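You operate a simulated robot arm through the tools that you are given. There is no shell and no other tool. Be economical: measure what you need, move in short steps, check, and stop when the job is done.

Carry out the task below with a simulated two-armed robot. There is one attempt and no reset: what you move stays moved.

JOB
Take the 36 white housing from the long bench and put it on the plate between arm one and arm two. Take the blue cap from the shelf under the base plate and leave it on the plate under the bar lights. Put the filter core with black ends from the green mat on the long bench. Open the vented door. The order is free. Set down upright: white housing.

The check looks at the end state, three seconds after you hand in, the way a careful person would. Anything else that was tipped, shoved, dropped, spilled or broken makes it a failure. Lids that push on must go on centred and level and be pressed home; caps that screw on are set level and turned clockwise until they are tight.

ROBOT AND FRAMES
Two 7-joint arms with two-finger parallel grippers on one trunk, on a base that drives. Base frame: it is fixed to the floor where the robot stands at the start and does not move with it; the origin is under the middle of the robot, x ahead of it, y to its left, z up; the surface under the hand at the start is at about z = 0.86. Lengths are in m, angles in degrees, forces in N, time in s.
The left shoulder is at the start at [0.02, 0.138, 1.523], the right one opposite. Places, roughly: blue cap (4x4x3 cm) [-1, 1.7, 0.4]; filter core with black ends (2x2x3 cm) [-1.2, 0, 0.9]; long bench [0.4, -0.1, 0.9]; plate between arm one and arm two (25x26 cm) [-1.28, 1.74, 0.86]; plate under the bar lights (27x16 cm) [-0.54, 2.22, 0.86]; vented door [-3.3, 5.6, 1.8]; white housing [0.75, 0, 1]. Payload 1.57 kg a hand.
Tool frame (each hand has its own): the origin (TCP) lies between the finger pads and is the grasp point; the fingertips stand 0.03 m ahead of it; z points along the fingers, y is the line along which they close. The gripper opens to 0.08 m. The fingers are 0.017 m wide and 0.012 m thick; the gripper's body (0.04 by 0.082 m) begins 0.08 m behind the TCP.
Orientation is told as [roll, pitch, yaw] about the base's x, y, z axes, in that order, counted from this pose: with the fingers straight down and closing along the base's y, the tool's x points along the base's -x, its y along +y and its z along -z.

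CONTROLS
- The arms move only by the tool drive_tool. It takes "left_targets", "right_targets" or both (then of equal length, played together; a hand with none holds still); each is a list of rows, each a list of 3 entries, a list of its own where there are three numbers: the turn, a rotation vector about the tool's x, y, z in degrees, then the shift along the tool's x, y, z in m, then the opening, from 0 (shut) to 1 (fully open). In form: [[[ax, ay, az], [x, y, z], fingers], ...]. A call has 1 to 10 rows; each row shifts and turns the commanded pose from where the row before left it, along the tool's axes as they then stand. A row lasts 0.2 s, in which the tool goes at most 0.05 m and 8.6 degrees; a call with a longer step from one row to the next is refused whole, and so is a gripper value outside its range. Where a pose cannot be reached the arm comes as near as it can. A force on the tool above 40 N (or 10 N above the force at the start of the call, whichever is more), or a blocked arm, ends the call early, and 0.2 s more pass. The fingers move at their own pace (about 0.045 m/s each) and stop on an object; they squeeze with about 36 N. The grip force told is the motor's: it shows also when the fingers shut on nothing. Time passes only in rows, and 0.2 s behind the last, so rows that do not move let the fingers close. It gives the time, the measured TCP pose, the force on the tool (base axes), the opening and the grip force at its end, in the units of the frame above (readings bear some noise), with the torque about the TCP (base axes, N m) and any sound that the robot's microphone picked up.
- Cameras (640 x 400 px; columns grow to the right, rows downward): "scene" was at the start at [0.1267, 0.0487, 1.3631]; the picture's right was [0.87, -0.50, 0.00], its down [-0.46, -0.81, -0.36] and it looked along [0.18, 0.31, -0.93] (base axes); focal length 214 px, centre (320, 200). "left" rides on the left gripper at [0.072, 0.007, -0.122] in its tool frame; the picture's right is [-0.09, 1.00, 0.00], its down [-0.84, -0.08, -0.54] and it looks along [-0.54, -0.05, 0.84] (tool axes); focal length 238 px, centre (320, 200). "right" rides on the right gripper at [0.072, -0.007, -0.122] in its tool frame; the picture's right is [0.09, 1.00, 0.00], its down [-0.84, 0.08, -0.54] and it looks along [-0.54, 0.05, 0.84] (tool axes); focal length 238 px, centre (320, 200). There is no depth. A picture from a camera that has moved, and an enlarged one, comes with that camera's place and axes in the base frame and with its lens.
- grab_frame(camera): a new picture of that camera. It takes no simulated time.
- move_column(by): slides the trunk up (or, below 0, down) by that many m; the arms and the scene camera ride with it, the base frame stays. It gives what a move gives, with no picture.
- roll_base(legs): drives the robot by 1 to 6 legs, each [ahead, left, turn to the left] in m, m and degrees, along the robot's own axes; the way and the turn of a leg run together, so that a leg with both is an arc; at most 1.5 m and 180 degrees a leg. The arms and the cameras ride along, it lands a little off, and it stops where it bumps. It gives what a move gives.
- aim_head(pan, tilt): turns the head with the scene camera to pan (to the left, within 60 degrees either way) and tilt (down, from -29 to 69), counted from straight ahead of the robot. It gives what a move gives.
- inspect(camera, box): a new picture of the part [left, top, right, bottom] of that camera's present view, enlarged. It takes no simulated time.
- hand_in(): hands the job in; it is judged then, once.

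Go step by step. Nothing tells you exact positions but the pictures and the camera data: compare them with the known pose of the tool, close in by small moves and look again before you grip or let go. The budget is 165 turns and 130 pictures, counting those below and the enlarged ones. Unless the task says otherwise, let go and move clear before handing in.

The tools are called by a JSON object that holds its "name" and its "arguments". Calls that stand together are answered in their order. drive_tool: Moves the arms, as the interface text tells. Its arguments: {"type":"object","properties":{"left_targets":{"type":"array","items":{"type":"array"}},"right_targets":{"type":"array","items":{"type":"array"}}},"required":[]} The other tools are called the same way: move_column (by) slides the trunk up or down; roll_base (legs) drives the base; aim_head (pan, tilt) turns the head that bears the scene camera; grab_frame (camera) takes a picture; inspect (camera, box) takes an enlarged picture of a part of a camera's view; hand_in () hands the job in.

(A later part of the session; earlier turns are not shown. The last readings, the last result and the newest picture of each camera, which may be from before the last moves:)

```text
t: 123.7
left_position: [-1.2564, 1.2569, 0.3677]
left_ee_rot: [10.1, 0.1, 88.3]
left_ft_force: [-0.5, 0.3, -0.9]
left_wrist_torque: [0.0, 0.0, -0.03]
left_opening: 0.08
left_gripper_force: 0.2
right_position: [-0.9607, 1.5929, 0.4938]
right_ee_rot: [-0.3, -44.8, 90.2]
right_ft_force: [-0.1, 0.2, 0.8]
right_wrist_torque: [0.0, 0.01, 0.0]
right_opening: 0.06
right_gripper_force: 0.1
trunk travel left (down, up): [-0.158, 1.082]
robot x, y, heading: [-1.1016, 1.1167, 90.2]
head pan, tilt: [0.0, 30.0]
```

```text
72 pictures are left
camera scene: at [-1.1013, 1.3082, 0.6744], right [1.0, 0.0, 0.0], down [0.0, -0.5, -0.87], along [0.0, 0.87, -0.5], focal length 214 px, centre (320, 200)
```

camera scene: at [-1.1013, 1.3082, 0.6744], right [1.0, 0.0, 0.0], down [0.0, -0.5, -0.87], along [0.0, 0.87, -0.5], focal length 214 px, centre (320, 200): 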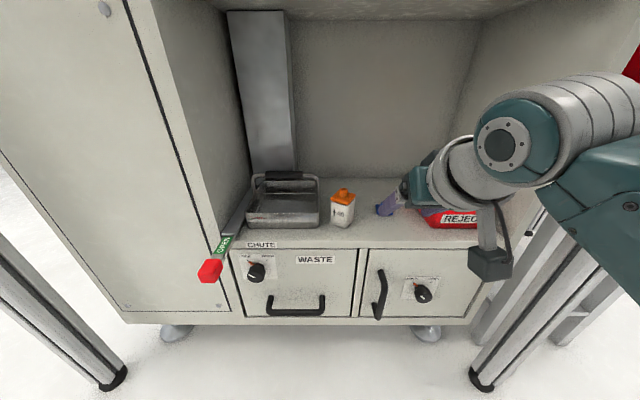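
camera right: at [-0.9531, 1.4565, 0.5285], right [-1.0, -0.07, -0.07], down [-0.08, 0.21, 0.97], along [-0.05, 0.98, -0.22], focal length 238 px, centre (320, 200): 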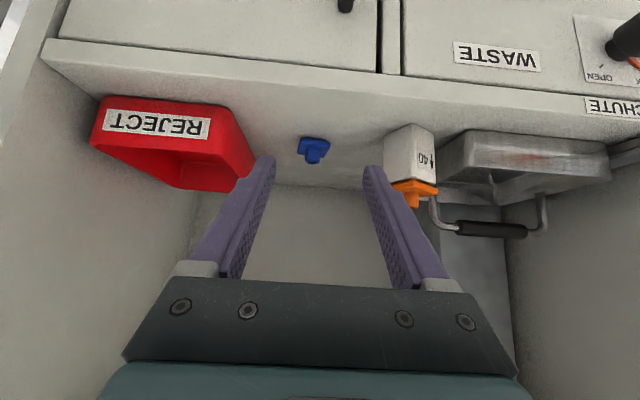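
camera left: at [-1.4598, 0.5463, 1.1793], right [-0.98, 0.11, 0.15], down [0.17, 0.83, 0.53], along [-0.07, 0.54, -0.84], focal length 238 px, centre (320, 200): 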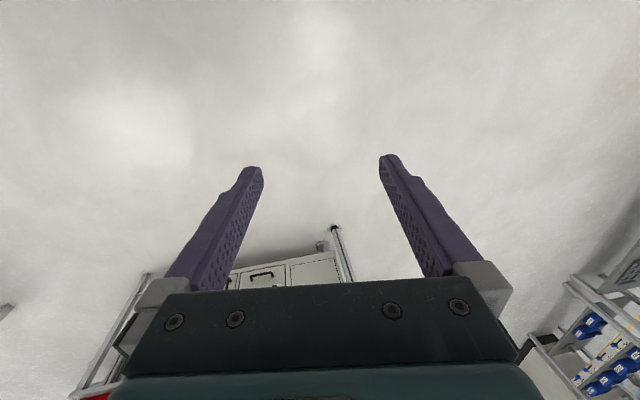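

The hand camera hangs under the wrist, so I steepen the tool to 35° tilt for clearance to the shelf edge, then go a bit nearer.

{"name": "drive_tool", "arguments": {"right_targets": [[[0, 5, 0], [0, 0, 0], 0.75], [[0, 5, 0], [0, 0, 0], 0.75], [[0, 0, 0], [0, 0, 0], 0.75]]}}

{"name": "roll_base", "arguments": {"legs": [[0.045, 0, 0]]}}

{"name": "grab_frame", "arguments": {"camera": "right"}}

```text
t: 124.5
left_position: [-1.2573, 1.2588, 0.3681]
left_ee_rot: [10.2, 0.1, 88.3]
left_ft_force: [-0.5, -0.3, -0.2]
left_wrist_torque: [-0.01, 0.01, 0.03]
left_opening: 0.0799
left_gripper_force: 0.1
right_position: [-0.9592, 1.5949, 0.4941]
right_ee_rot: [-0.1, -34.7, 90.2]
right_ft_force: [-0.3, 0.2, -0.4]
right_wrist_torque: [0.01, 0.02, -0.01]
right_opening: 0.0601
right_gripper_force: 0.1
trunk travel left (down, up): [-0.158, 1.082]
robot x, y, heading: [-1.0988, 1.1156, 90.3]
head pan, tilt: [0.0, 30.0]
```

```text
t: 125.4
left_position: [-1.2574, 1.2996, 0.3665]
left_ee_rot: [10.3, 0.3, 88.4]
left_ft_force: [0.3, -0.3, -0.6]
left_wrist_torque: [0.04, -0.02, 0.03]
left_opening: 0.0801
left_gripper_force: 0.0
right_position: [-0.9611, 1.6362, 0.4923]
right_ee_rot: [-0.1, -34.6, 90.3]
right_ft_force: [-0.3, -0.4, -0.5]
right_wrist_torque: [0.02, 0.0, 0.01]
right_opening: 0.0601
right_gripper_force: 0.1
trunk travel left (down, up): [-0.158, 1.082]
robot x, y, heading: [-1.1005, 1.168, 90.1]
head pan, tilt: [0.0, 30.0]
```

```text
71 pictures are left
camera right: at [-0.9536, 1.5081, 0.5512], right [-1.0, -0.08, -0.05], down [-0.08, 0.38, 0.92], along [-0.05, 0.92, -0.38], focal length 238 px, centre (320, 200)
```

right: 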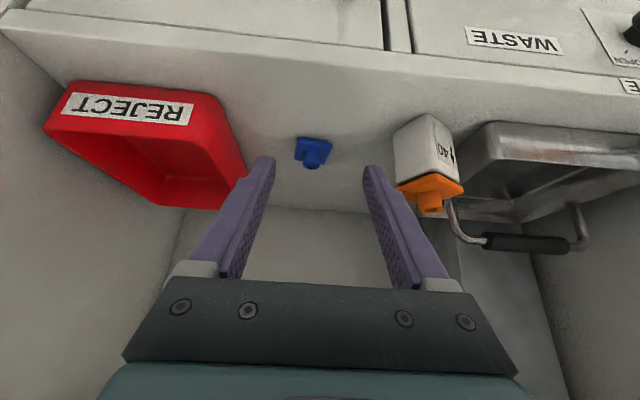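

{"name": "drive_tool", "arguments": {"right_targets": [[[0, 0, 0], [-0.012, -0.003, 0], 0.75], [[0, 0, 0], [-0.011, -0.003, 0.02], 0.75], [[0, 0, 0], [0, 0, 0.02], 0.75], [[0, 0, 0], [0, 0, 0.02], 0.75], [[0, 0, 0], [0, 0, 0], 0.75]]}}

{"name": "grab_frame", "arguments": {"camera": "right"}}

{"name": "inspect", "arguments": {"camera": "scene", "box": [300, 140, 560, 300]}}

```text
t: 126.6
left_position: [-1.2567, 1.3033, 0.3685]
left_ee_rot: [10.3, 0.1, 88.2]
left_ft_force: [0.4, 0.3, 0.0]
left_wrist_torque: [0.03, 0.01, 0.01]
left_opening: 0.08
left_gripper_force: 0.0
right_position: [-0.9545, 1.6948, 0.4589]
right_ee_rot: [-0.1, -34.8, 90.3]
right_ft_force: [0.0, 0.2, 0.3]
right_wrist_torque: [0.04, -0.02, -0.03]
right_opening: 0.06
right_gripper_force: 0.0
trunk travel left (down, up): [-0.158, 1.082]
robot x, y, heading: [-1.1011, 1.1664, 90.2]
head pan, tilt: [0.0, 30.0]
```

```text
70 pictures are left
camera right: at [-0.9477, 1.5653, 0.5165], right [-1.0, -0.08, -0.05], down [-0.08, 0.38, 0.92], along [-0.05, 0.92, -0.38], focal length 238 px, centre (320, 200)
```

right: 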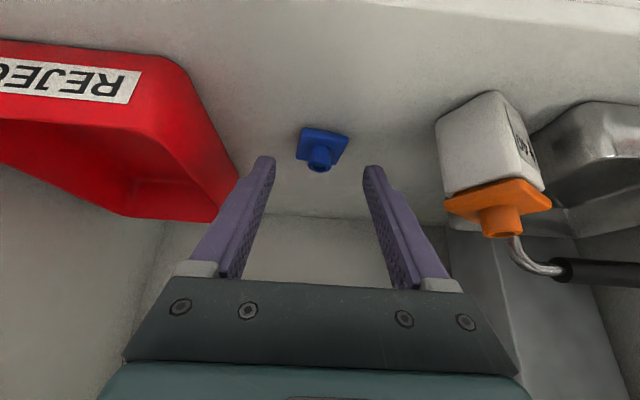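

```text
2.46 times, centred on (430, 220) of scene
camera zoom: at [-1.1014, 1.3544, 0.6746], right [1.0, 0.0, 0.0], down [0.0, -0.5, -0.87], along [0.0, 0.87, -0.5], focal length 528 px, centre (49, 151)
```

zoom: 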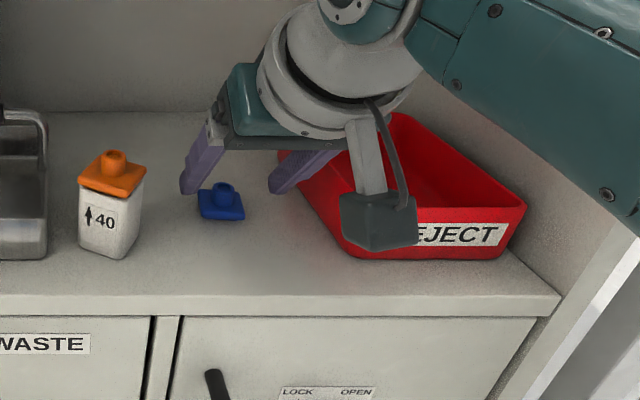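

Aligned well. I advance along the fingers in small steps towards the shelf.

{"name": "drive_tool", "arguments": {"right_targets": [[[0, 0, 0], [0, 0, 0.01], 0.75], [[0, 0, 0], [0, 0, 0.01], 0.75], [[0, 0, 0], [0, 0, 0.005], 0.75], [[0, 0, 0], [0, 0, 0], 0.75]]}}

{"name": "inspect", "arguments": {"camera": "right", "box": [220, 80, 420, 205]}}

{"name": "inspect", "arguments": {"camera": "scene", "box": [360, 180, 440, 240]}}

```text
t: 127.6
left_position: [-1.2576, 1.3038, 0.368]
left_ee_rot: [10.2, 0.1, 88.3]
left_ft_force: [0.0, 0.3, 1.2]
left_wrist_torque: [0.03, 0.05, 0.01]
left_opening: 0.0801
left_gripper_force: 0.0
right_position: [-0.9553, 1.7073, 0.4373]
right_ee_rot: [-0.1, -34.8, 90.2]
right_ft_force: [-0.4, -0.4, 0.7]
right_wrist_torque: [0.0, 0.0, -0.01]
right_opening: 0.0599
right_gripper_force: 0.0
trunk travel left (down, up): [-0.158, 1.082]
robot x, y, heading: [-1.0958, 1.1622, 90.2]
head pan, tilt: [0.0, 30.0]
```

```text
3.20 times, centred on (320, 142) of right
camera zoom: at [-0.9477, 1.5784, 0.4954], right [-1.0, -0.08, -0.05], down [-0.08, 0.38, 0.92], along [-0.05, 0.92, -0.38], focal length 763 px, centre (320, 384)
```

zoom: 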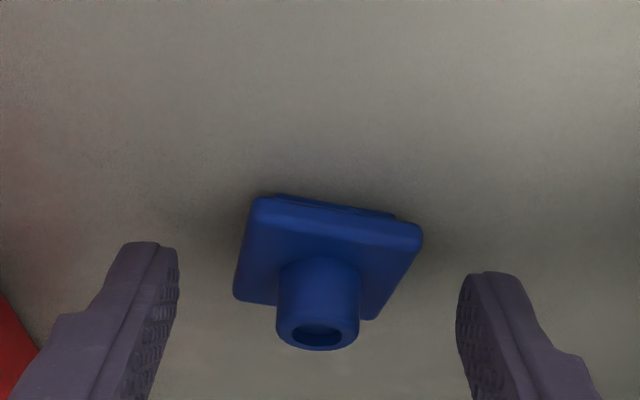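

```text
6.67 times, centred on (400, 210) of scene
camera zoom: at [-1.1014, 1.3543, 0.6746], right [1.0, 0.0, 0.0], down [0.0, -0.5, -0.87], along [0.0, 0.87, -0.5], focal length 1430 px, centre (-213, 133)
```

zoom: 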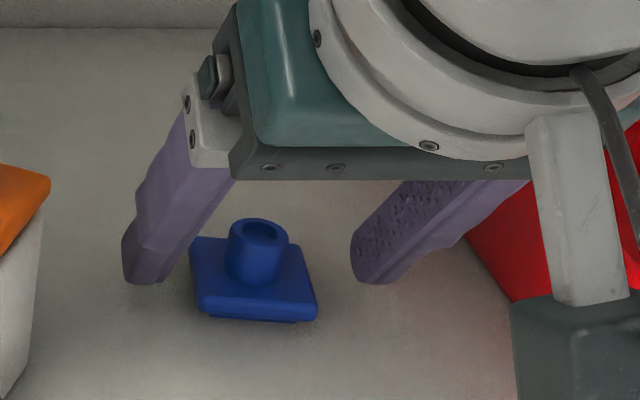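

The cap is a square plate with a boss. I go about 8 mm lower to grip the plate's sides.

{"name": "drive_tool", "arguments": {"right_targets": [[[0, 0, 0], [0.0023, 0, 0.0033], 0.75], [[0, 0, 0], [0.0023, 0, 0.0033], 0.75], [[0, 0, 0], [0, 0, 0], 0.75]]}}

{"name": "inspect", "arguments": {"camera": "scene", "box": [360, 180, 440, 240]}}

```text
t: 128.4
left_position: [-1.2567, 1.3026, 0.368]
left_ee_rot: [10.2, 0.1, 88.4]
left_ft_force: [0.0, -0.4, 0.3]
left_wrist_torque: [0.0, -0.02, -0.01]
left_opening: 0.0802
left_gripper_force: 0.0
right_position: [-0.9559, 1.7067, 0.4294]
right_ee_rot: [-0.1, -35.0, 90.2]
right_ft_force: [0.0, -2.5, 5.3]
right_wrist_torque: [-0.01, 0.15, 0.1]
right_opening: 0.06
right_gripper_force: 0.1
trunk travel left (down, up): [-0.158, 1.082]
robot x, y, heading: [-1.1017, 1.1637, 90.3]
head pan, tilt: [0.0, 30.0]
```

```text
6.67 times, centred on (400, 210) of scene
camera zoom: at [-1.1012, 1.354, 0.6747], right [1.0, 0.0, 0.0], down [0.0, -0.5, -0.87], along [0.0, 0.87, -0.5], focal length 1430 px, centre (-213, 133)
```

zoom: 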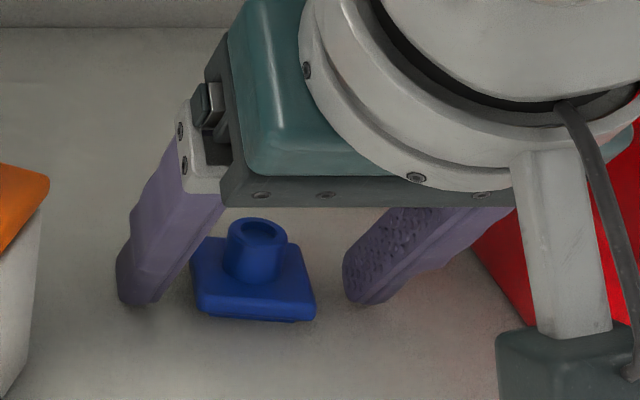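

Fingertips just touch the shelf (z ≈ 0.40). Lift 1.5 mm and close.

{"name": "drive_tool", "arguments": {"right_targets": [[[0, 0, 0], [-0.0009, 0, -0.0012], 0.75], [[0, 0, 0], [0, 0, 0], 0.25], [[0, 0, 0], [0, 0, 0], 0.25], [[0, 0, 0], [0, 0, 0], 0.25], [[0, 0, 0], [0, 0, 0], 0.25], [[0, 0, 0], [0, 0, 0], 0.25]]}}

{"name": "inspect", "arguments": {"camera": "right", "box": [220, 80, 420, 205]}}

```text
t: 129.8
left_position: [-1.2563, 1.305, 0.3667]
left_ee_rot: [10.2, 0.1, 88.2]
left_ft_force: [-0.5, 0.2, -0.2]
left_wrist_torque: [-0.04, -0.01, -0.01]
left_opening: 0.0802
left_gripper_force: 0.1
right_position: [-0.9557, 1.7086, 0.4306]
right_ee_rot: [-0.1, -34.8, 90.2]
right_ft_force: [-0.3, 0.2, -1.2]
right_wrist_torque: [0.01, 0.01, 0.03]
right_opening: 0.034
right_gripper_force: 36.2
trunk travel left (down, up): [-0.158, 1.082]
robot x, y, heading: [-1.0978, 1.1621, 90.2]
head pan, tilt: [0.0, 30.0]
```

```text
3.20 times, centred on (320, 142) of right
camera zoom: at [-0.9483, 1.5789, 0.4889], right [-1.0, -0.08, -0.05], down [-0.08, 0.38, 0.92], along [-0.05, 0.92, -0.38], focal length 763 px, centre (320, 384)
```

zoom: 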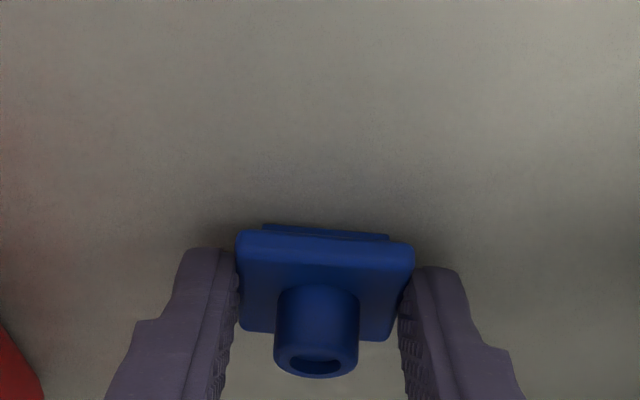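

Cap gripped. Lift 4 cm and back out.

{"name": "drive_tool", "arguments": {"right_targets": [[[0, 0, 0], [-0.0057, 0, -0.0082], 0.25], [[0, 0, 0], [-0.0057, 0, -0.0082], 0.25], [[0, 0, 0], [-0.0057, 0, -0.0082], 0.25], [[0, 0, 0], [-0.0057, 0, -0.0082], 0.25], [[0, 0, 0], [0, 0, 0], 0.25]]}}

{"name": "roll_base", "arguments": {"legs": [[-0.5, 0, 0]]}}

{"name": "move_column", "arguments": {"by": 0.7}}

{"name": "grab_frame", "arguments": {"camera": "right"}}

{"name": "grab_frame", "arguments": {"camera": "scene"}}

```text
t: 131.0
left_position: [-1.2566, 1.3022, 0.369]
left_ee_rot: [10.3, 0.1, 88.4]
left_ft_force: [-0.2, 0.7, 0.1]
left_wrist_torque: [0.0, -0.01, 0.01]
left_opening: 0.0799
left_gripper_force: 0.1
right_position: [-0.954, 1.7068, 0.4706]
right_ee_rot: [-0.1, -34.8, 90.3]
right_ft_force: [-0.2, -0.4, -0.6]
right_wrist_torque: [0.01, 0.01, 0.02]
right_opening: 0.0342
right_gripper_force: 35.9
trunk travel left (down, up): [-0.158, 1.082]
robot x, y, heading: [-1.0971, 1.162, 90.2]
head pan, tilt: [0.0, 30.0]
```

```text
t: 133.9
left_position: [-1.2561, 0.8054, 0.3672]
left_ee_rot: [10.2, 0.2, 88.1]
left_ft_force: [0.4, 0.0, -0.4]
left_wrist_torque: [-0.03, 0.04, 0.01]
left_opening: 0.0805
left_gripper_force: 0.0
right_position: [-0.9506, 1.2077, 0.4706]
right_ee_rot: [-0.1, -34.8, 89.7]
right_ft_force: [0.1, 0.3, -0.2]
right_wrist_torque: [0.0, -0.02, -0.02]
right_opening: 0.0342
right_gripper_force: 36.0
trunk travel left (down, up): [-0.158, 1.082]
robot x, y, heading: [-1.0996, 0.6632, 89.8]
head pan, tilt: [0.0, 30.0]
```

```text
refused: 0.7 is not a number from -0.4 to 0.4
```

```text
64 pictures are left
camera right: at [-0.9456, 1.078, 0.5297], right [-1.0, -0.07, -0.05], down [-0.08, 0.38, 0.92], along [-0.05, 0.92, -0.38], focal length 238 px, centre (320, 200)
```

right: 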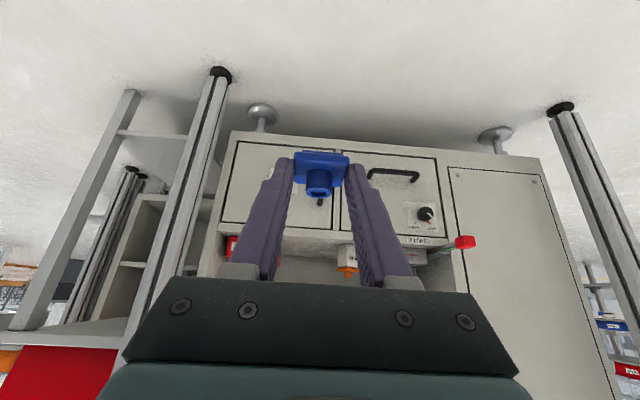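

```text
63 pictures are left
camera scene: at [-1.1005, 0.8546, 0.6747], right [1.0, 0.0, 0.0], down [0.0, -0.5, -0.87], along [0.0, 0.87, -0.5], focal length 214 px, centre (320, 200)
```

scene: 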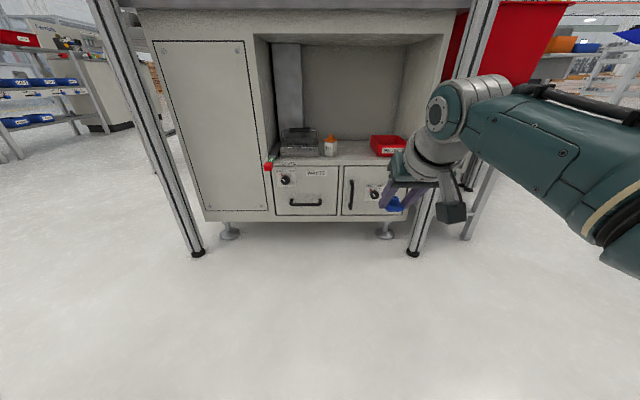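

{"name": "move_column", "arguments": {"by": 0.4}}

{"name": "move_column", "arguments": {"by": 0.4}}

{"name": "roll_base", "arguments": {"legs": [[0, -0.75, 0]]}}

{"name": "aim_head", "arguments": {"pan": 5, "tilt": 25}}

{"name": "grab_frame", "arguments": {"camera": "scene"}}

```text
t: 137.8
left_position: [-1.2567, 0.8031, 0.7683]
left_ee_rot: [10.2, 0.1, 88.0]
left_ft_force: [0.2, 0.9, -0.8]
left_wrist_torque: [-0.03, 0.04, -0.03]
left_opening: 0.08
left_gripper_force: 0.0
right_position: [-0.9516, 1.2065, 0.8716]
right_ee_rot: [-0.1, -34.9, 89.8]
right_ft_force: [-0.1, -0.1, -0.3]
right_wrist_torque: [0.01, 0.02, 0.01]
right_opening: 0.0341
right_gripper_force: 36.1
trunk travel left (down, up): [-0.558, 0.682]
robot x, y, heading: [-1.1027, 0.6645, 89.8]
head pan, tilt: [0.0, 30.0]
```

```text
t: 141.6
left_position: [-1.2562, 0.8042, 1.1675]
left_ee_rot: [10.1, 0.1, 88.0]
left_ft_force: [-0.8, -0.5, 1.0]
left_wrist_torque: [-0.01, 0.01, -0.04]
left_opening: 0.0798
left_gripper_force: 0.0
right_position: [-0.9507, 1.2056, 1.2717]
right_ee_rot: [-0.1, -34.8, 89.8]
right_ft_force: [-0.6, 0.3, -0.7]
right_wrist_torque: [0.02, 0.03, 0.04]
right_opening: 0.0342
right_gripper_force: 36.4
trunk travel left (down, up): [-0.958, 0.282]
robot x, y, heading: [-1.1002, 0.6644, 89.7]
head pan, tilt: [0.0, 30.0]
```

```text
t: 145.7
left_position: [-0.5066, 0.8015, 1.1674]
left_ee_rot: [10.1, 0.1, 88.0]
left_ft_force: [-0.2, 0.1, 0.0]
left_wrist_torque: [0.01, 0.01, 0.0]
left_opening: 0.08
left_gripper_force: 0.0
right_position: [-0.2013, 1.2026, 1.2715]
right_ee_rot: [-0.1, -34.8, 89.8]
right_ft_force: [-0.4, -0.3, -0.7]
right_wrist_torque: [0.01, 0.01, -0.01]
right_opening: 0.0339
right_gripper_force: 35.9
trunk travel left (down, up): [-0.958, 0.282]
robot x, y, heading: [-0.3477, 0.6585, 89.9]
head pan, tilt: [0.0, 30.0]
```

```text
t: 146.3
left_position: [-0.5071, 0.8006, 1.1675]
left_ee_rot: [10.3, 0.1, 87.9]
left_ft_force: [0.1, -0.9, -0.4]
left_wrist_torque: [-0.06, 0.04, 0.05]
left_opening: 0.0799
left_gripper_force: 0.1
right_position: [-0.1997, 1.2025, 1.2695]
right_ee_rot: [-0.1, -34.8, 89.8]
right_ft_force: [0.7, -0.1, 0.1]
right_wrist_torque: [0.01, 0.02, -0.01]
right_opening: 0.0343
right_gripper_force: 36.1
trunk travel left (down, up): [-0.958, 0.282]
robot x, y, heading: [-0.3492, 0.6593, 89.7]
head pan, tilt: [5.0, 25.0]
```

```text
62 pictures are left
camera scene: at [-0.358, 0.8522, 1.4826], right [1.0, 0.08, 0.0], down [0.03, -0.42, -0.91], along [-0.07, 0.9, -0.42], focal length 214 px, centre (320, 200)
```

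scene: 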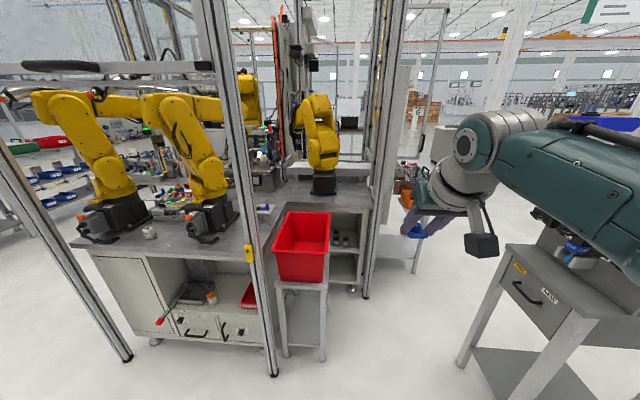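

{"name": "inspect", "arguments": {"camera": "scene", "box": [240, 60, 420, 240]}}

{"name": "inspect", "arguments": {"camera": "scene", "box": [260, 150, 360, 215]}}

```text
2.22 times, centred on (330, 150) of scene
camera zoom: at [-0.358, 0.8522, 1.4826], right [1.0, 0.08, 0.0], down [0.03, -0.42, -0.91], along [-0.07, 0.9, -0.42], focal length 477 px, centre (298, 311)
```

zoom: 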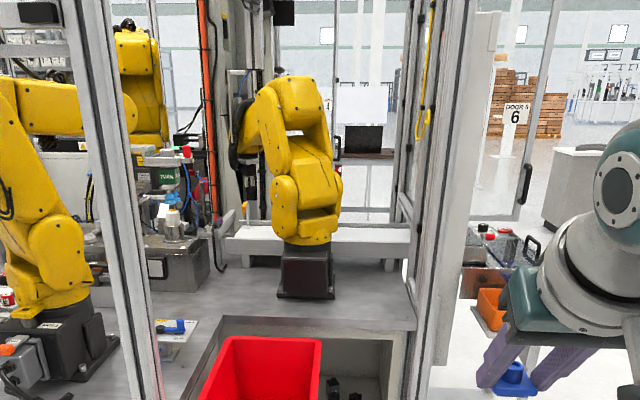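

```text
6.15 times, centred on (310, 182) of scene
camera zoom: at [-0.358, 0.8522, 1.4826], right [1.0, 0.08, 0.0], down [0.03, -0.42, -0.91], along [-0.07, 0.9, -0.42], focal length 1320 px, centre (382, 308)
```

zoom: 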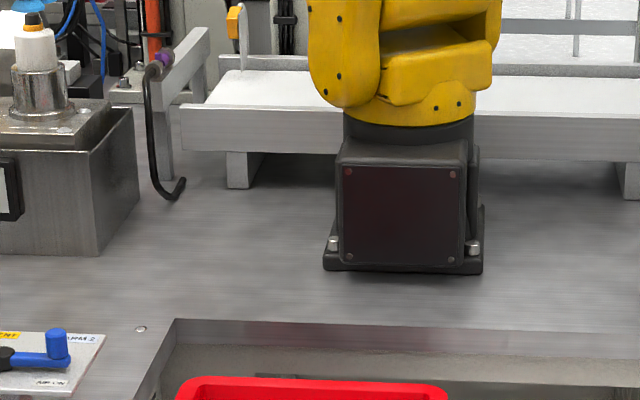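

The target strip lies between arm three's foot and the notch for the red bin, at about [-0.54, 2.21]; it's reachable only by the left hand from right of the bin stool. So I'll set the cap down on the free spot of the long bench and regrasp it with the left hand.

{"name": "move_column", "arguments": {"by": 0.25}}

{"name": "roll_base", "arguments": {"legs": [[0, 0, 180]]}}

{"name": "drive_tool", "arguments": {"left_targets": [[[5, 0, 0], [0, 0, 0.02], 1], [[5, 0, 0], [0, 0, 0.02], 1], [[0, 0, 0], [-0.03, 0, 0], 1], [[0, -7, 0], [-0.03, 0, 0], 1], [[0, -7, 0], [-0.03, 0, 0], 1], [[0, -7, 0], [-0.02, 0, 0], 1], [[0, -7, 0], [-0.02, 0, 0], 1], [[0, -7, 0], [-0.02, 0, 0], 1], [[0, 0, 0], [0, 0, 0], 1]]}}

```text
t: 148.9
left_position: [-0.5067, 0.8006, 1.4176]
left_ee_rot: [10.2, 0.0, 87.9]
left_ft_force: [0.0, 0.2, 0.3]
left_wrist_torque: [0.01, 0.01, 0.03]
left_opening: 0.0801
left_gripper_force: 0.0
right_position: [-0.2003, 1.2035, 1.5215]
right_ee_rot: [-0.1, -34.8, 89.8]
right_ft_force: [0.1, -0.3, 0.4]
right_wrist_torque: [0.02, -0.02, -0.04]
right_opening: 0.0338
right_gripper_force: 35.7
trunk travel left (down, up): [-1.208, 0.032]
robot x, y, heading: [-0.3507, 0.6588, 89.9]
head pan, tilt: [5.0, 25.0]
```

```text
t: 156.7
left_position: [-0.192, 0.522, 1.4188]
left_ee_rot: [10.3, 0.1, -91.4]
left_ft_force: [0.8, -0.2, -0.5]
left_wrist_torque: [0.04, 0.01, 0.02]
left_opening: 0.0802
left_gripper_force: 0.1
right_position: [-0.4931, 0.1165, 1.5209]
right_ee_rot: [0.0, -34.7, -89.5]
right_ft_force: [-0.1, -0.3, -0.2]
right_wrist_torque: [0.02, 0.02, -0.03]
right_opening: 0.0343
right_gripper_force: 35.8
trunk travel left (down, up): [-1.208, 0.032]
robot x, y, heading: [-0.3512, 0.6612, -89.5]
head pan, tilt: [5.0, 25.0]
```

```text
t: 158.7
left_position: [-0.1886, 0.3746, 1.4008]
left_ee_rot: [0.2, -35.0, -91.6]
left_ft_force: [-0.3, 0.7, 0.5]
left_wrist_torque: [0.01, -0.01, 0.0]
left_opening: 0.0799
left_gripper_force: 0.0
right_position: [-0.4927, 0.1171, 1.5225]
right_ee_rot: [-0.1, -34.7, -89.5]
right_ft_force: [0.5, -0.8, -1.3]
right_wrist_torque: [-0.01, -0.01, -0.03]
right_opening: 0.0341
right_gripper_force: 36.0
trunk travel left (down, up): [-1.208, 0.032]
robot x, y, heading: [-0.3526, 0.6604, -89.4]
head pan, tilt: [5.0, 25.0]
```

{"name": "roll_base", "arguments": {"legs": [[0, 1.013, -0.5]]}}

{"name": "move_column", "arguments": {"by": -0.4}}

{"name": "move_column", "arguments": {"by": -0.16}}

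{"name": "aim_head", "arguments": {"pan": -15, "tilt": 45}}

{"name": "grab_frame", "arguments": {"camera": "scene"}}

{"name": "grab_frame", "arguments": {"camera": "right"}}

```text
t: 163.9
left_position: [0.8026, 0.3644, 1.401]
left_ee_rot: [0.3, -34.9, -93.2]
left_ft_force: [-0.1, -0.6, -0.1]
left_wrist_torque: [-0.02, -0.02, -0.01]
left_opening: 0.0801
left_gripper_force: 0.1
right_position: [0.4923, 0.1136, 1.5227]
right_ee_rot: [-0.1, -34.8, -91.2]
right_ft_force: [-0.9, 0.6, 0.0]
right_wrist_torque: [-0.01, 0.01, 0.0]
right_opening: 0.034
right_gripper_force: 36.1
trunk travel left (down, up): [-1.208, 0.032]
robot x, y, heading: [0.6506, 0.6537, -91.2]
head pan, tilt: [5.0, 25.0]
```

```text
t: 167.7
left_position: [0.8027, 0.365, 1.0015]
left_ee_rot: [0.3, -34.9, -93.2]
left_ft_force: [0.0, 0.4, 0.6]
left_wrist_torque: [0.04, 0.03, -0.02]
left_opening: 0.0801
left_gripper_force: 0.0
right_position: [0.4915, 0.1146, 1.1211]
right_ee_rot: [-0.1, -34.8, -91.1]
right_ft_force: [0.2, 0.5, 0.0]
right_wrist_torque: [-0.01, 0.0, 0.0]
right_opening: 0.0342
right_gripper_force: 35.7
trunk travel left (down, up): [-0.808, 0.432]
robot x, y, heading: [0.648, 0.6542, -91.2]
head pan, tilt: [5.0, 25.0]
```

```text
t: 169.6
left_position: [0.8033, 0.3656, 0.8414]
left_ee_rot: [0.3, -34.9, -93.2]
left_ft_force: [-0.9, -0.3, -0.6]
left_wrist_torque: [-0.02, -0.01, 0.0]
left_opening: 0.0802
left_gripper_force: 0.1
right_position: [0.4929, 0.1158, 0.9623]
right_ee_rot: [0.0, -34.9, -91.1]
right_ft_force: [0.3, 0.4, 0.3]
right_wrist_torque: [0.01, -0.02, -0.01]
right_opening: 0.034
right_gripper_force: 36.4
trunk travel left (down, up): [-0.648, 0.592]
robot x, y, heading: [0.6451, 0.6552, -91.0]
head pan, tilt: [5.0, 25.0]
```

```text
t: 170.4
left_position: [0.8026, 0.3655, 0.842]
left_ee_rot: [0.3, -34.9, -93.3]
left_ft_force: [0.7, -0.7, -0.5]
left_wrist_torque: [0.04, -0.01, -0.01]
left_opening: 0.0799
left_gripper_force: 0.0
right_position: [0.4912, 0.1153, 0.9613]
right_ee_rot: [-0.1, -34.8, -91.1]
right_ft_force: [0.8, 0.6, -0.4]
right_wrist_torque: [0.04, -0.01, -0.02]
right_opening: 0.034
right_gripper_force: 36.2
trunk travel left (down, up): [-0.648, 0.592]
robot x, y, heading: [0.6468, 0.6553, -91.3]
head pan, tilt: [-15.0, 45.0]
```

```text
59 pictures are left
camera scene: at [0.6243, 0.4764, 1.1421], right [-0.96, 0.28, 0.0], down [0.2, 0.68, -0.71], along [-0.2, -0.68, -0.71], focal length 214 px, centre (320, 200)
```

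scene: 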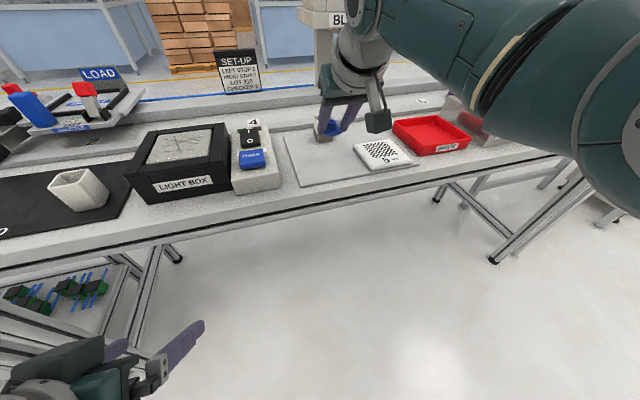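

```text
58 pictures are left
camera right: at [0.4884, 0.2432, 1.0195], right [1.0, 0.06, -0.05], down [0.07, -0.38, 0.92], along [0.03, -0.92, -0.38], focal length 238 px, centre (320, 200)
```

right: 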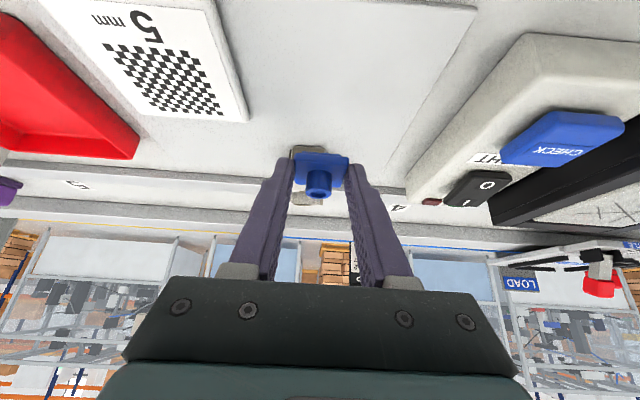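

The patched housing is ahead of the cap, so I shift 3 cm right (+x) and back 1.5 cm, then lower.

{"name": "roll_base", "arguments": {"legs": [[-0.015, 0.03, 0]]}}

{"name": "move_column", "arguments": {"by": -0.055}}

{"name": "drive_tool", "arguments": {"right_targets": [[[0, 0, 0], [0.0017, 0, 0.0025], 0.25], [[0, 0, 0], [0.0017, 0, 0.0025], 0.25], [[0, 0, 0], [0, 0, 0], 0.25]]}}

{"name": "inspect", "arguments": {"camera": "right", "box": [220, 80, 420, 205]}}

```text
t: 171.2
left_position: [0.8334, 0.3794, 0.8422]
left_ee_rot: [0.3, -35.0, -93.3]
left_ft_force: [0.8, 0.1, -0.3]
left_wrist_torque: [0.04, -0.01, 0.01]
left_opening: 0.08
left_gripper_force: 0.0
right_position: [0.5224, 0.1293, 0.961]
right_ee_rot: [-0.1, -34.9, -91.1]
right_ft_force: [0.2, 0.0, -0.1]
right_wrist_torque: [0.02, -0.01, 0.01]
right_opening: 0.0339
right_gripper_force: 36.2
trunk travel left (down, up): [-0.648, 0.592]
robot x, y, heading: [0.6827, 0.6683, -91.4]
head pan, tilt: [-15.0, 45.0]
```

```text
t: 172.2
left_position: [0.8328, 0.3806, 0.786]
left_ee_rot: [0.3, -34.8, -93.2]
left_ft_force: [0.5, -0.7, 1.4]
left_wrist_torque: [0.0, -0.01, -0.01]
left_opening: 0.0801
left_gripper_force: 0.0
right_position: [0.5229, 0.1291, 0.9071]
right_ee_rot: [-0.1, -34.9, -91.1]
right_ft_force: [-0.2, 0.1, -0.9]
right_wrist_torque: [0.03, -0.01, 0.04]
right_opening: 0.0339
right_gripper_force: 35.9
trunk travel left (down, up): [-0.593, 0.647]
robot x, y, heading: [0.68, 0.6659, -91.3]
head pan, tilt: [-15.0, 45.0]
```

```text
t: 173.0
left_position: [0.833, 0.3782, 0.7845]
left_ee_rot: [0.3, -34.9, -93.3]
left_ft_force: [-0.3, 0.1, -0.2]
left_wrist_torque: [0.02, 0.0, 0.01]
left_opening: 0.08
left_gripper_force: 0.0
right_position: [0.5212, 0.1287, 0.9011]
right_ee_rot: [-0.1, -34.9, -91.1]
right_ft_force: [-0.1, 0.4, 0.5]
right_wrist_torque: [0.03, 0.0, -0.01]
right_opening: 0.0339
right_gripper_force: 36.0
trunk travel left (down, up): [-0.593, 0.647]
robot x, y, heading: [0.6803, 0.6686, -91.3]
head pan, tilt: [-15.0, 45.0]
```

```text
3.20 times, centred on (320, 142) of right
camera zoom: at [0.5179, 0.2573, 0.9586], right [1.0, 0.05, -0.05], down [0.07, -0.38, 0.92], along [0.03, -0.92, -0.38], focal length 763 px, centre (320, 384)
```

zoom: 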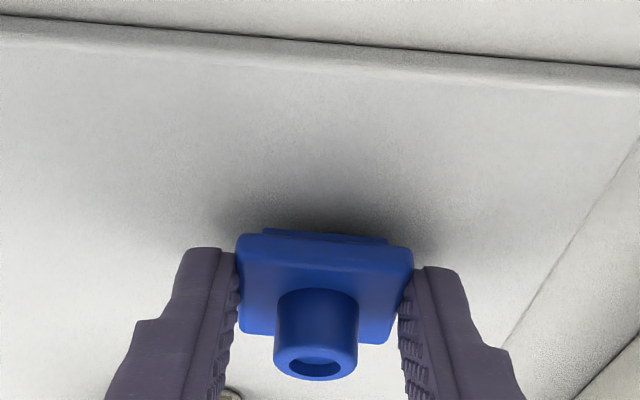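

{"name": "drive_tool", "arguments": {"right_targets": [[[0, 0, 0], [0.0011, 0, 0.0016], 0.25], [[0, 0, 0], [0.0011, 0, 0.0016], 0.25], [[0, 0, 0], [0, 0, 0], 0.25]]}}

{"name": "drive_tool", "arguments": {"right_targets": [[[0, 0, 0], [0.0009, 0, 0.0012], 0.25], [[0, 0, 0], [0.0005, 0, 0.0007], 0.25], [[0, 0, 0], [0, 0, 0], 0.25]]}}

```text
t: 173.8
left_position: [0.8321, 0.3784, 0.7871]
left_ee_rot: [0.3, -34.9, -93.2]
left_ft_force: [-0.6, -1.0, -0.9]
left_wrist_torque: [-0.01, 0.0, -0.01]
left_opening: 0.08
left_gripper_force: 0.0
right_position: [0.5233, 0.1289, 0.8977]
right_ee_rot: [-0.1, -34.8, -91.1]
right_ft_force: [-0.1, -0.1, -0.1]
right_wrist_torque: [0.02, -0.01, -0.01]
right_opening: 0.034
right_gripper_force: 36.2
trunk travel left (down, up): [-0.593, 0.647]
robot x, y, heading: [0.6814, 0.6731, -91.1]
head pan, tilt: [-15.0, 45.0]
```

```text
t: 174.6
left_position: [0.8322, 0.3781, 0.7866]
left_ee_rot: [0.3, -34.9, -93.1]
left_ft_force: [-0.1, -0.2, 0.2]
left_wrist_torque: [-0.03, -0.01, 0.01]
left_opening: 0.0797
left_gripper_force: 0.0
right_position: [0.5223, 0.127, 0.8958]
right_ee_rot: [-0.1, -35.1, -91.1]
right_ft_force: [0.3, 4.9, 10.1]
right_wrist_torque: [-0.03, -0.02, 0.02]
right_opening: 0.0341
right_gripper_force: 36.1
trunk travel left (down, up): [-0.593, 0.647]
robot x, y, heading: [0.681, 0.6696, -91.4]
head pan, tilt: [-15.0, 45.0]
```

Contact at TCP z ≈ 0.896. Release the cap, withdraw up and back.

{"name": "drive_tool", "arguments": {"right_targets": [[[0, 0, 0], [0, 0, 0], 0.75], [[0, 0, 0], [0, 0, 0], 0.75], [[0, 0, 0], [0, 0, 0], 0.75], [[0, 0, 0], [0, 0, 0], 0.75], [[0, 0, 0], [0, 0, -0.03], 0.75], [[0, 0, 0], [0, 0, -0.04], 0.75], [[0, 0, 0], [0, 0, -0.04], 0.75]]}}

{"name": "move_column", "arguments": {"by": 0.25}}

{"name": "inspect", "arguments": {"camera": "scene", "box": [240, 120, 480, 270]}}

```text
t: 176.2
left_position: [0.8335, 0.3795, 0.7873]
left_ee_rot: [0.3, -34.9, -93.2]
left_ft_force: [0.6, 0.8, 0.2]
left_wrist_torque: [-0.04, -0.01, 0.0]
left_opening: 0.08
left_gripper_force: 0.1
right_position: [0.5228, 0.1913, 0.9849]
right_ee_rot: [-0.1, -34.8, -91.1]
right_ft_force: [0.5, -0.1, -0.4]
right_wrist_torque: [-0.01, 0.03, 0.01]
right_opening: 0.0599
right_gripper_force: 0.1
trunk travel left (down, up): [-0.593, 0.647]
robot x, y, heading: [0.6794, 0.6707, -91.2]
head pan, tilt: [-15.0, 45.0]
```

```text
t: 178.8
left_position: [0.8326, 0.3796, 1.0368]
left_ee_rot: [0.3, -34.9, -93.1]
left_ft_force: [-0.5, -0.6, 0.3]
left_wrist_torque: [-0.02, -0.02, 0.0]
left_opening: 0.0804
left_gripper_force: 0.0
right_position: [0.5217, 0.1906, 1.2333]
right_ee_rot: [-0.1, -34.9, -91.1]
right_ft_force: [-0.5, -0.2, 0.5]
right_wrist_torque: [-0.01, 0.02, 0.01]
right_opening: 0.0598
right_gripper_force: 0.0
trunk travel left (down, up): [-0.843, 0.397]
robot x, y, heading: [0.683, 0.6653, -91.1]
head pan, tilt: [-15.0, 45.0]
```

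```text
2.67 times, centred on (360, 195) of scene
camera zoom: at [0.6543, 0.4908, 1.337], right [-0.96, 0.28, 0.0], down [0.2, 0.68, -0.71], along [-0.2, -0.68, -0.71], focal length 572 px, centre (213, 213)
```

zoom: 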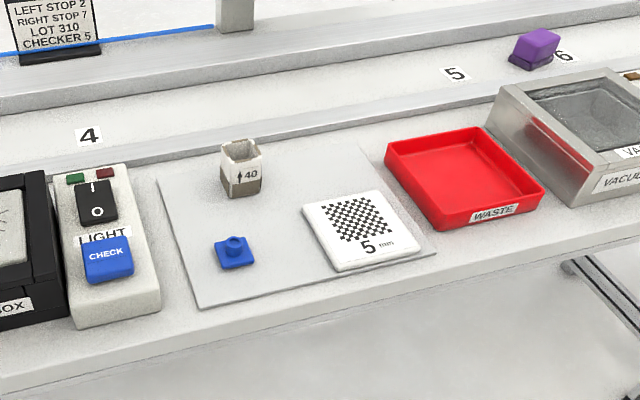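

The cap stands level at [0.518, 0.111]. I fold the right arm back and extend the left hand, then bring the left hand over the cap.

{"name": "drive_tool", "arguments": {"right_targets": [[[0, 7, 0], [0.035, 0, -0.02], 0.75], [[0, 7, 0], [0.04, 0, -0.02], 0.75], [[0, 7, 0], [0.04, 0, -0.01], 0.75], [[0, 7, 0], [0.04, 0, 0], 0.75], [[0, 7, 0], [0.04, 0, 0], 0.75], [[0, 0, 0], [0.03, 0, 0], 0.75], [[0, 0, 0], [0.03, 0, 0], 0.75]], "left_targets": [[[0, 0, 0], [-0.033, 0, 0.023], 0.75], [[0, 0, 0], [-0.033, 0, 0.023], 0.75], [[0, 0, 0], [-0.033, 0, 0.023], 0.75], [[0, 0, 0], [-0.033, 0, 0.023], 0.75], [[0, 0, 0], [0, 0, -0.03], 0.75], [[0, 0, 0], [0, 0, -0.03], 0.75], [[0, 0, 0], [0, 0, 0], 0.75]]}}

```text
t: 180.6
left_position: [0.8274, 0.2532, 1.0853]
left_ee_rot: [0.4, -34.9, -93.2]
left_ft_force: [-0.6, 0.1, 0.1]
left_wrist_torque: [0.0, 0.03, -0.01]
left_opening: 0.0598
left_gripper_force: 0.2
right_position: [0.4756, 0.4102, 1.1118]
right_ee_rot: [-7.4, -1.0, -92.0]
right_ft_force: [0.7, -0.6, -0.4]
right_wrist_torque: [-0.01, -0.03, 0.01]
right_opening: 0.0602
right_gripper_force: 0.1
right hand out of reach, approached as far as the arm can: row 3, 4, 5, 6, 7
trunk travel left (down, up): [-0.843, 0.397]
robot x, y, heading: [0.68, 0.6716, -91.1]
head pan, tilt: [-15.0, 45.0]
stopped in row 7 (right hand): the arm was blocked; the commanded pose is now the measured one
```

{"name": "roll_base", "arguments": {"legs": [[0, 0, 2], [0.1, -0.325, 0]]}}

{"name": "move_column", "arguments": {"by": -0.11}}

{"name": "grab_frame", "arguments": {"camera": "left"}}

```text
t: 183.2
left_position: [0.5182, 0.1533, 1.0851]
left_ee_rot: [0.3, -34.9, -91.4]
left_ft_force: [-0.3, 1.1, -0.3]
left_wrist_torque: [0.01, 0.05, 0.01]
left_opening: 0.06
left_gripper_force: 0.0
right_position: [0.1632, 0.2996, 1.1112]
right_ee_rot: [-7.4, -0.7, -90.1]
right_ft_force: [-0.2, 0.4, 0.6]
right_wrist_torque: [0.03, -0.01, 0.01]
right_opening: 0.0599
right_gripper_force: 0.0
trunk travel left (down, up): [-0.843, 0.397]
robot x, y, heading: [0.3583, 0.5654, -88.8]
head pan, tilt: [-15.0, 45.0]
```

```text
t: 184.6
left_position: [0.519, 0.1519, 0.9753]
left_ee_rot: [0.3, -34.9, -91.5]
left_ft_force: [0.7, -0.4, -0.6]
left_wrist_torque: [-0.02, 0.01, -0.01]
left_opening: 0.0599
left_gripper_force: 0.0
right_position: [0.1622, 0.299, 1.0022]
right_ee_rot: [-7.6, -0.8, -90.0]
right_ft_force: [-1.0, -0.2, -0.7]
right_wrist_torque: [-0.06, -0.03, 0.03]
right_opening: 0.06
right_gripper_force: 0.0
trunk travel left (down, up): [-0.733, 0.507]
robot x, y, heading: [0.357, 0.5656, -89.4]
head pan, tilt: [-15.0, 45.0]
```

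```text
55 pictures are left
camera left: at [0.5276, 0.2818, 1.0349], right [0.99, -0.1, 0.06], down [-0.09, -0.37, 0.92], along [-0.07, -0.92, -0.38], focal length 238 px, centre (320, 200)
```

left: 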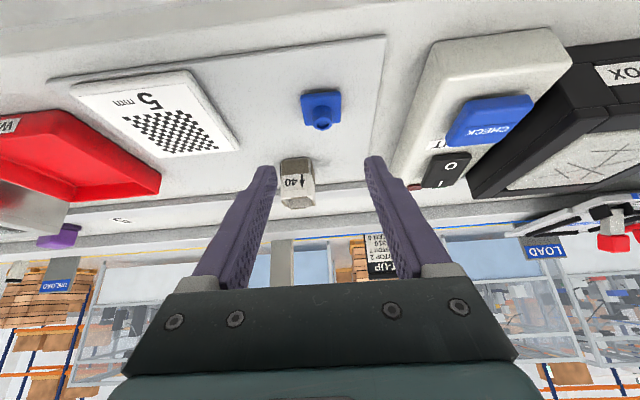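

Lined up. I descend with the left hand to the cap and check.

{"name": "drive_tool", "arguments": {"left_targets": [[[0, 0, 0], [0.013, 0.001, 0.02], 0.75], [[0, 0, 0], [0.0136, 0, 0.02], 0.75], [[0, 0, 0], [0, 0, 0.02], 0.75], [[0, 0, 0], [0, 0, 0.013], 0.75], [[0, 0, 0], [0, 0, 0], 0.75]]}}

{"name": "inspect", "arguments": {"camera": "left", "box": [220, 80, 420, 205]}}

```text
t: 185.8
left_position: [0.5191, 0.1346, 0.9018]
left_ee_rot: [0.3, -34.9, -91.3]
left_ft_force: [0.0, 0.1, -0.2]
left_wrist_torque: [-0.01, 0.0, 0.01]
left_opening: 0.0601
left_gripper_force: 0.0
right_position: [0.1631, 0.3003, 1.0028]
right_ee_rot: [-7.7, -0.9, -90.1]
right_ft_force: [0.2, -0.3, 0.3]
right_wrist_torque: [0.01, -0.06, -0.03]
right_opening: 0.0601
right_gripper_force: 0.1
trunk travel left (down, up): [-0.733, 0.507]
robot x, y, heading: [0.3629, 0.5616, -89.0]
head pan, tilt: [-15.0, 45.0]
```

```text
3.20 times, centred on (320, 142) of left
camera zoom: at [0.5286, 0.2617, 0.9598], right [0.99, -0.1, 0.06], down [-0.09, -0.37, 0.92], along [-0.07, -0.92, -0.38], focal length 763 px, centre (320, 384)
```

zoom: 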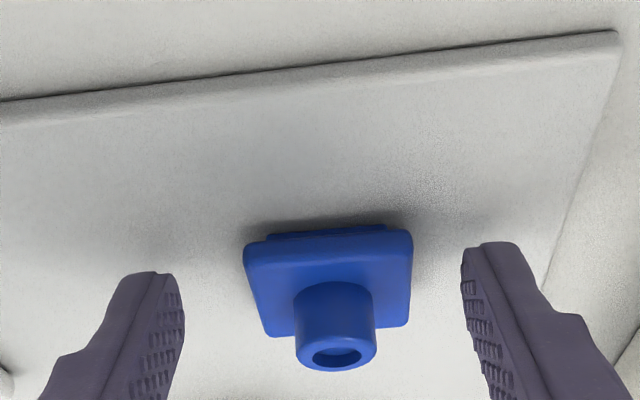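

{"name": "drive_tool", "arguments": {"left_targets": [[[0, 0, 0], [-0.0008, 0, 0.0065], 0.75], [[0, 0, 0], [0, 0, 0], 0.75], [[0, 0, 0], [0, 0, 0], 0.25], [[0, 0, 0], [0, 0, 0], 0.25], [[0, 0, 0], [0, 0, 0], 0.25], [[0, 0, 0], [0, 0, 0], 0.25], [[0, 0, 0], [0, 0, 0], 0.25]]}}

{"name": "inspect", "arguments": {"camera": "left", "box": [220, 80, 420, 205]}}

```text
t: 187.4
left_position: [0.5196, 0.129, 0.895]
left_ee_rot: [0.3, -34.9, -91.4]
left_ft_force: [-0.3, 0.0, 0.5]
left_wrist_torque: [0.0, 0.01, 0.0]
left_opening: 0.0345
left_gripper_force: 35.7
right_position: [0.1632, 0.2994, 1.0024]
right_ee_rot: [-7.6, -0.8, -90.1]
right_ft_force: [0.6, -0.5, 0.3]
right_wrist_torque: [-0.01, -0.02, 0.03]
right_opening: 0.0599
right_gripper_force: 0.0
trunk travel left (down, up): [-0.733, 0.507]
robot x, y, heading: [0.36, 0.5633, -89.4]
head pan, tilt: [-15.0, 45.0]
```

```text
3.20 times, centred on (320, 142) of left
camera zoom: at [0.5287, 0.2571, 0.9551], right [0.99, -0.1, 0.06], down [-0.09, -0.37, 0.92], along [-0.07, -0.92, -0.38], focal length 763 px, centre (320, 384)
```

zoom: 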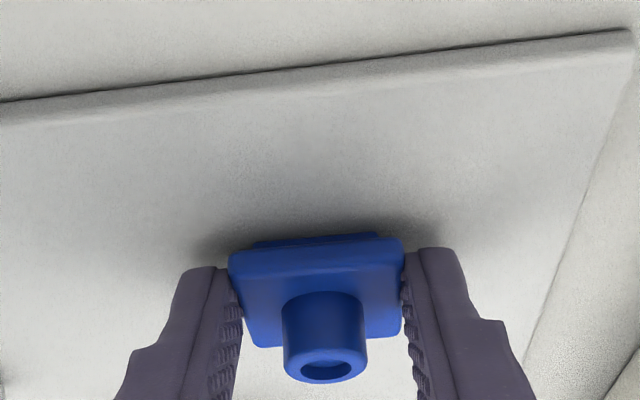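

Cap is now in the left hand. I raise, turn around and head to the right side of the bin stool.

{"name": "move_column", "arguments": {"by": 0.35}}

{"name": "roll_base", "arguments": {"legs": [[-0.1, 0, 0], [0, 0, -179.4], [0.35, 0.46, 0]]}}

{"name": "drive_tool", "arguments": {"left_targets": [[[-4, 0, -5.75], [0, 0.03, 0], 0.25], [[-4, 0, -5.75], [0, 0.04, 0], 0.25], [[-4, 0, -5.75], [0, 0.04, 0], 0.25], [[-4, 0, -5.75], [0, 0.04, 0], 0.25], [[0, 0, 0], [-0.012, 0.035, 0.008], 0.25], [[0, 0, 0], [-0.012, 0.035, 0.008], 0.25], [[0, 0, 0], [-0.012, 0.035, 0.008], 0.25], [[0, 0, 0], [0, 0, 0], 0.25]]}}

{"name": "aim_head", "arguments": {"pan": 15, "tilt": 35}}

{"name": "grab_frame", "arguments": {"camera": "scene"}}

```text
t: 190.8
left_position: [0.5199, 0.129, 1.2467]
left_ee_rot: [0.2, -34.9, -91.5]
left_ft_force: [0.5, 0.0, 0.0]
left_wrist_torque: [-0.02, 0.0, 0.0]
left_opening: 0.0342
left_gripper_force: 36.0
right_position: [0.1628, 0.2981, 1.3531]
right_ee_rot: [-7.6, -0.8, -90.2]
right_ft_force: [0.4, -0.3, -0.5]
right_wrist_torque: [0.01, 0.0, -0.03]
right_opening: 0.0602
right_gripper_force: 0.1
trunk travel left (down, up): [-1.083, 0.157]
robot x, y, heading: [0.3614, 0.5637, -89.3]
head pan, tilt: [-15.0, 45.0]
```

```text
t: 202.3
left_position: [-0.2009, 1.4854, 1.2465]
left_ee_rot: [0.2, -34.9, 84.2]
left_ft_force: [-0.3, 1.2, 0.2]
left_wrist_torque: [0.0, 0.0, -0.03]
left_opening: 0.0341
left_gripper_force: 35.8
right_position: [0.1424, 1.2882, 1.3524]
right_ee_rot: [-7.6, -0.8, 85.5]
right_ft_force: [-0.6, -0.4, -0.6]
right_wrist_torque: [-0.03, 0.01, 0.04]
right_opening: 0.06
right_gripper_force: 0.1
trunk travel left (down, up): [-1.083, 0.157]
robot x, y, heading: [-0.0701, 1.0399, 86.3]
head pan, tilt: [-15.0, 45.0]
```

```text
t: 204.1
left_position: [-0.461, 1.4698, 1.2476]
left_ee_rot: [0.1, -35.1, 112.3]
left_ft_force: [-0.1, -0.5, -0.6]
left_wrist_torque: [-0.01, -0.01, 0.03]
left_opening: 0.0341
left_gripper_force: 36.2
right_position: [0.1429, 1.2888, 1.3524]
right_ee_rot: [-7.7, -0.7, 85.5]
right_ft_force: [0.6, 1.0, 0.1]
right_wrist_torque: [0.01, -0.01, 0.02]
right_opening: 0.0601
right_gripper_force: 0.0
trunk travel left (down, up): [-1.083, 0.157]
robot x, y, heading: [-0.0721, 1.0406, 86.0]
head pan, tilt: [-15.0, 45.0]
```

```text
t: 205.1
left_position: [-0.4607, 1.4697, 1.2485]
left_ee_rot: [0.3, -35.0, 112.2]
left_ft_force: [-1.0, -0.8, -0.7]
left_wrist_torque: [-0.01, 0.01, 0.04]
left_opening: 0.034
left_gripper_force: 36.1
right_position: [0.1443, 1.2894, 1.3512]
right_ee_rot: [-7.6, -0.8, 85.5]
right_ft_force: [0.3, 0.2, -0.2]
right_wrist_torque: [0.01, -0.01, 0.0]
right_opening: 0.0598
right_gripper_force: 0.0
trunk travel left (down, up): [-1.083, 0.157]
robot x, y, heading: [-0.0715, 1.0401, 86.1]
head pan, tilt: [15.0, 35.0]
```

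```text
52 pictures are left
camera scene: at [-0.085, 1.2264, 1.5918], right [0.98, 0.19, 0.0], down [0.11, -0.56, -0.82], along [-0.16, 0.8, -0.57], focal length 214 px, centre (320, 200)
```

scene: 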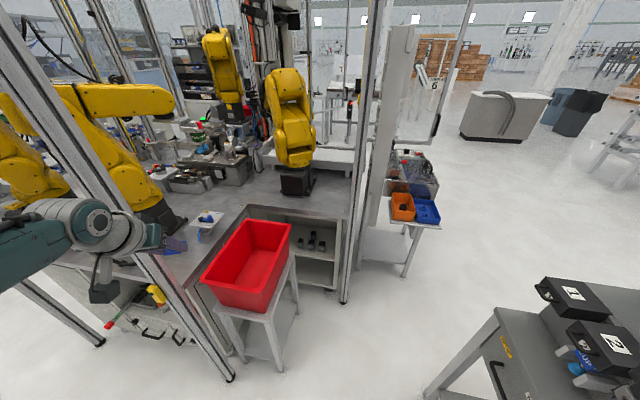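

Arm reach is fine. I square up, then drive in between the stool and the right post in stages.

{"name": "roll_base", "arguments": {"legs": [[0, 0, 3.9], [0.35, 0.02, 0]]}}

{"name": "grab_frame", "arguments": {"camera": "scene"}}

```text
t: 207.8
left_position: [-0.5115, 1.7873, 1.2487]
left_ee_rot: [0.2, -35.0, 116.3]
left_ft_force: [-1.0, 0.2, -0.2]
left_wrist_torque: [0.03, -0.04, 0.04]
left_opening: 0.034
left_gripper_force: 36.1
right_position: [0.1032, 1.6497, 1.3517]
right_ee_rot: [-7.7, -0.9, 89.5]
right_ft_force: [-0.9, 0.8, 0.4]
right_wrist_torque: [0.01, 0.0, -0.01]
right_opening: 0.0598
right_gripper_force: 0.1
trunk travel left (down, up): [-1.083, 0.157]
robot x, y, heading: [-0.0955, 1.3831, 90.5]
head pan, tilt: [15.0, 35.0]
```

```text
51 pictures are left
camera scene: at [-0.1195, 1.5712, 1.5918], right [0.96, 0.26, 0.0], down [0.15, -0.55, -0.82], along [-0.22, 0.79, -0.57], focal length 214 px, centre (320, 200)
```

scene: 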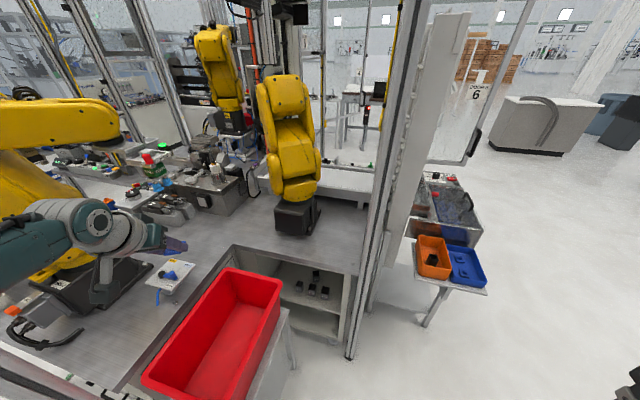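

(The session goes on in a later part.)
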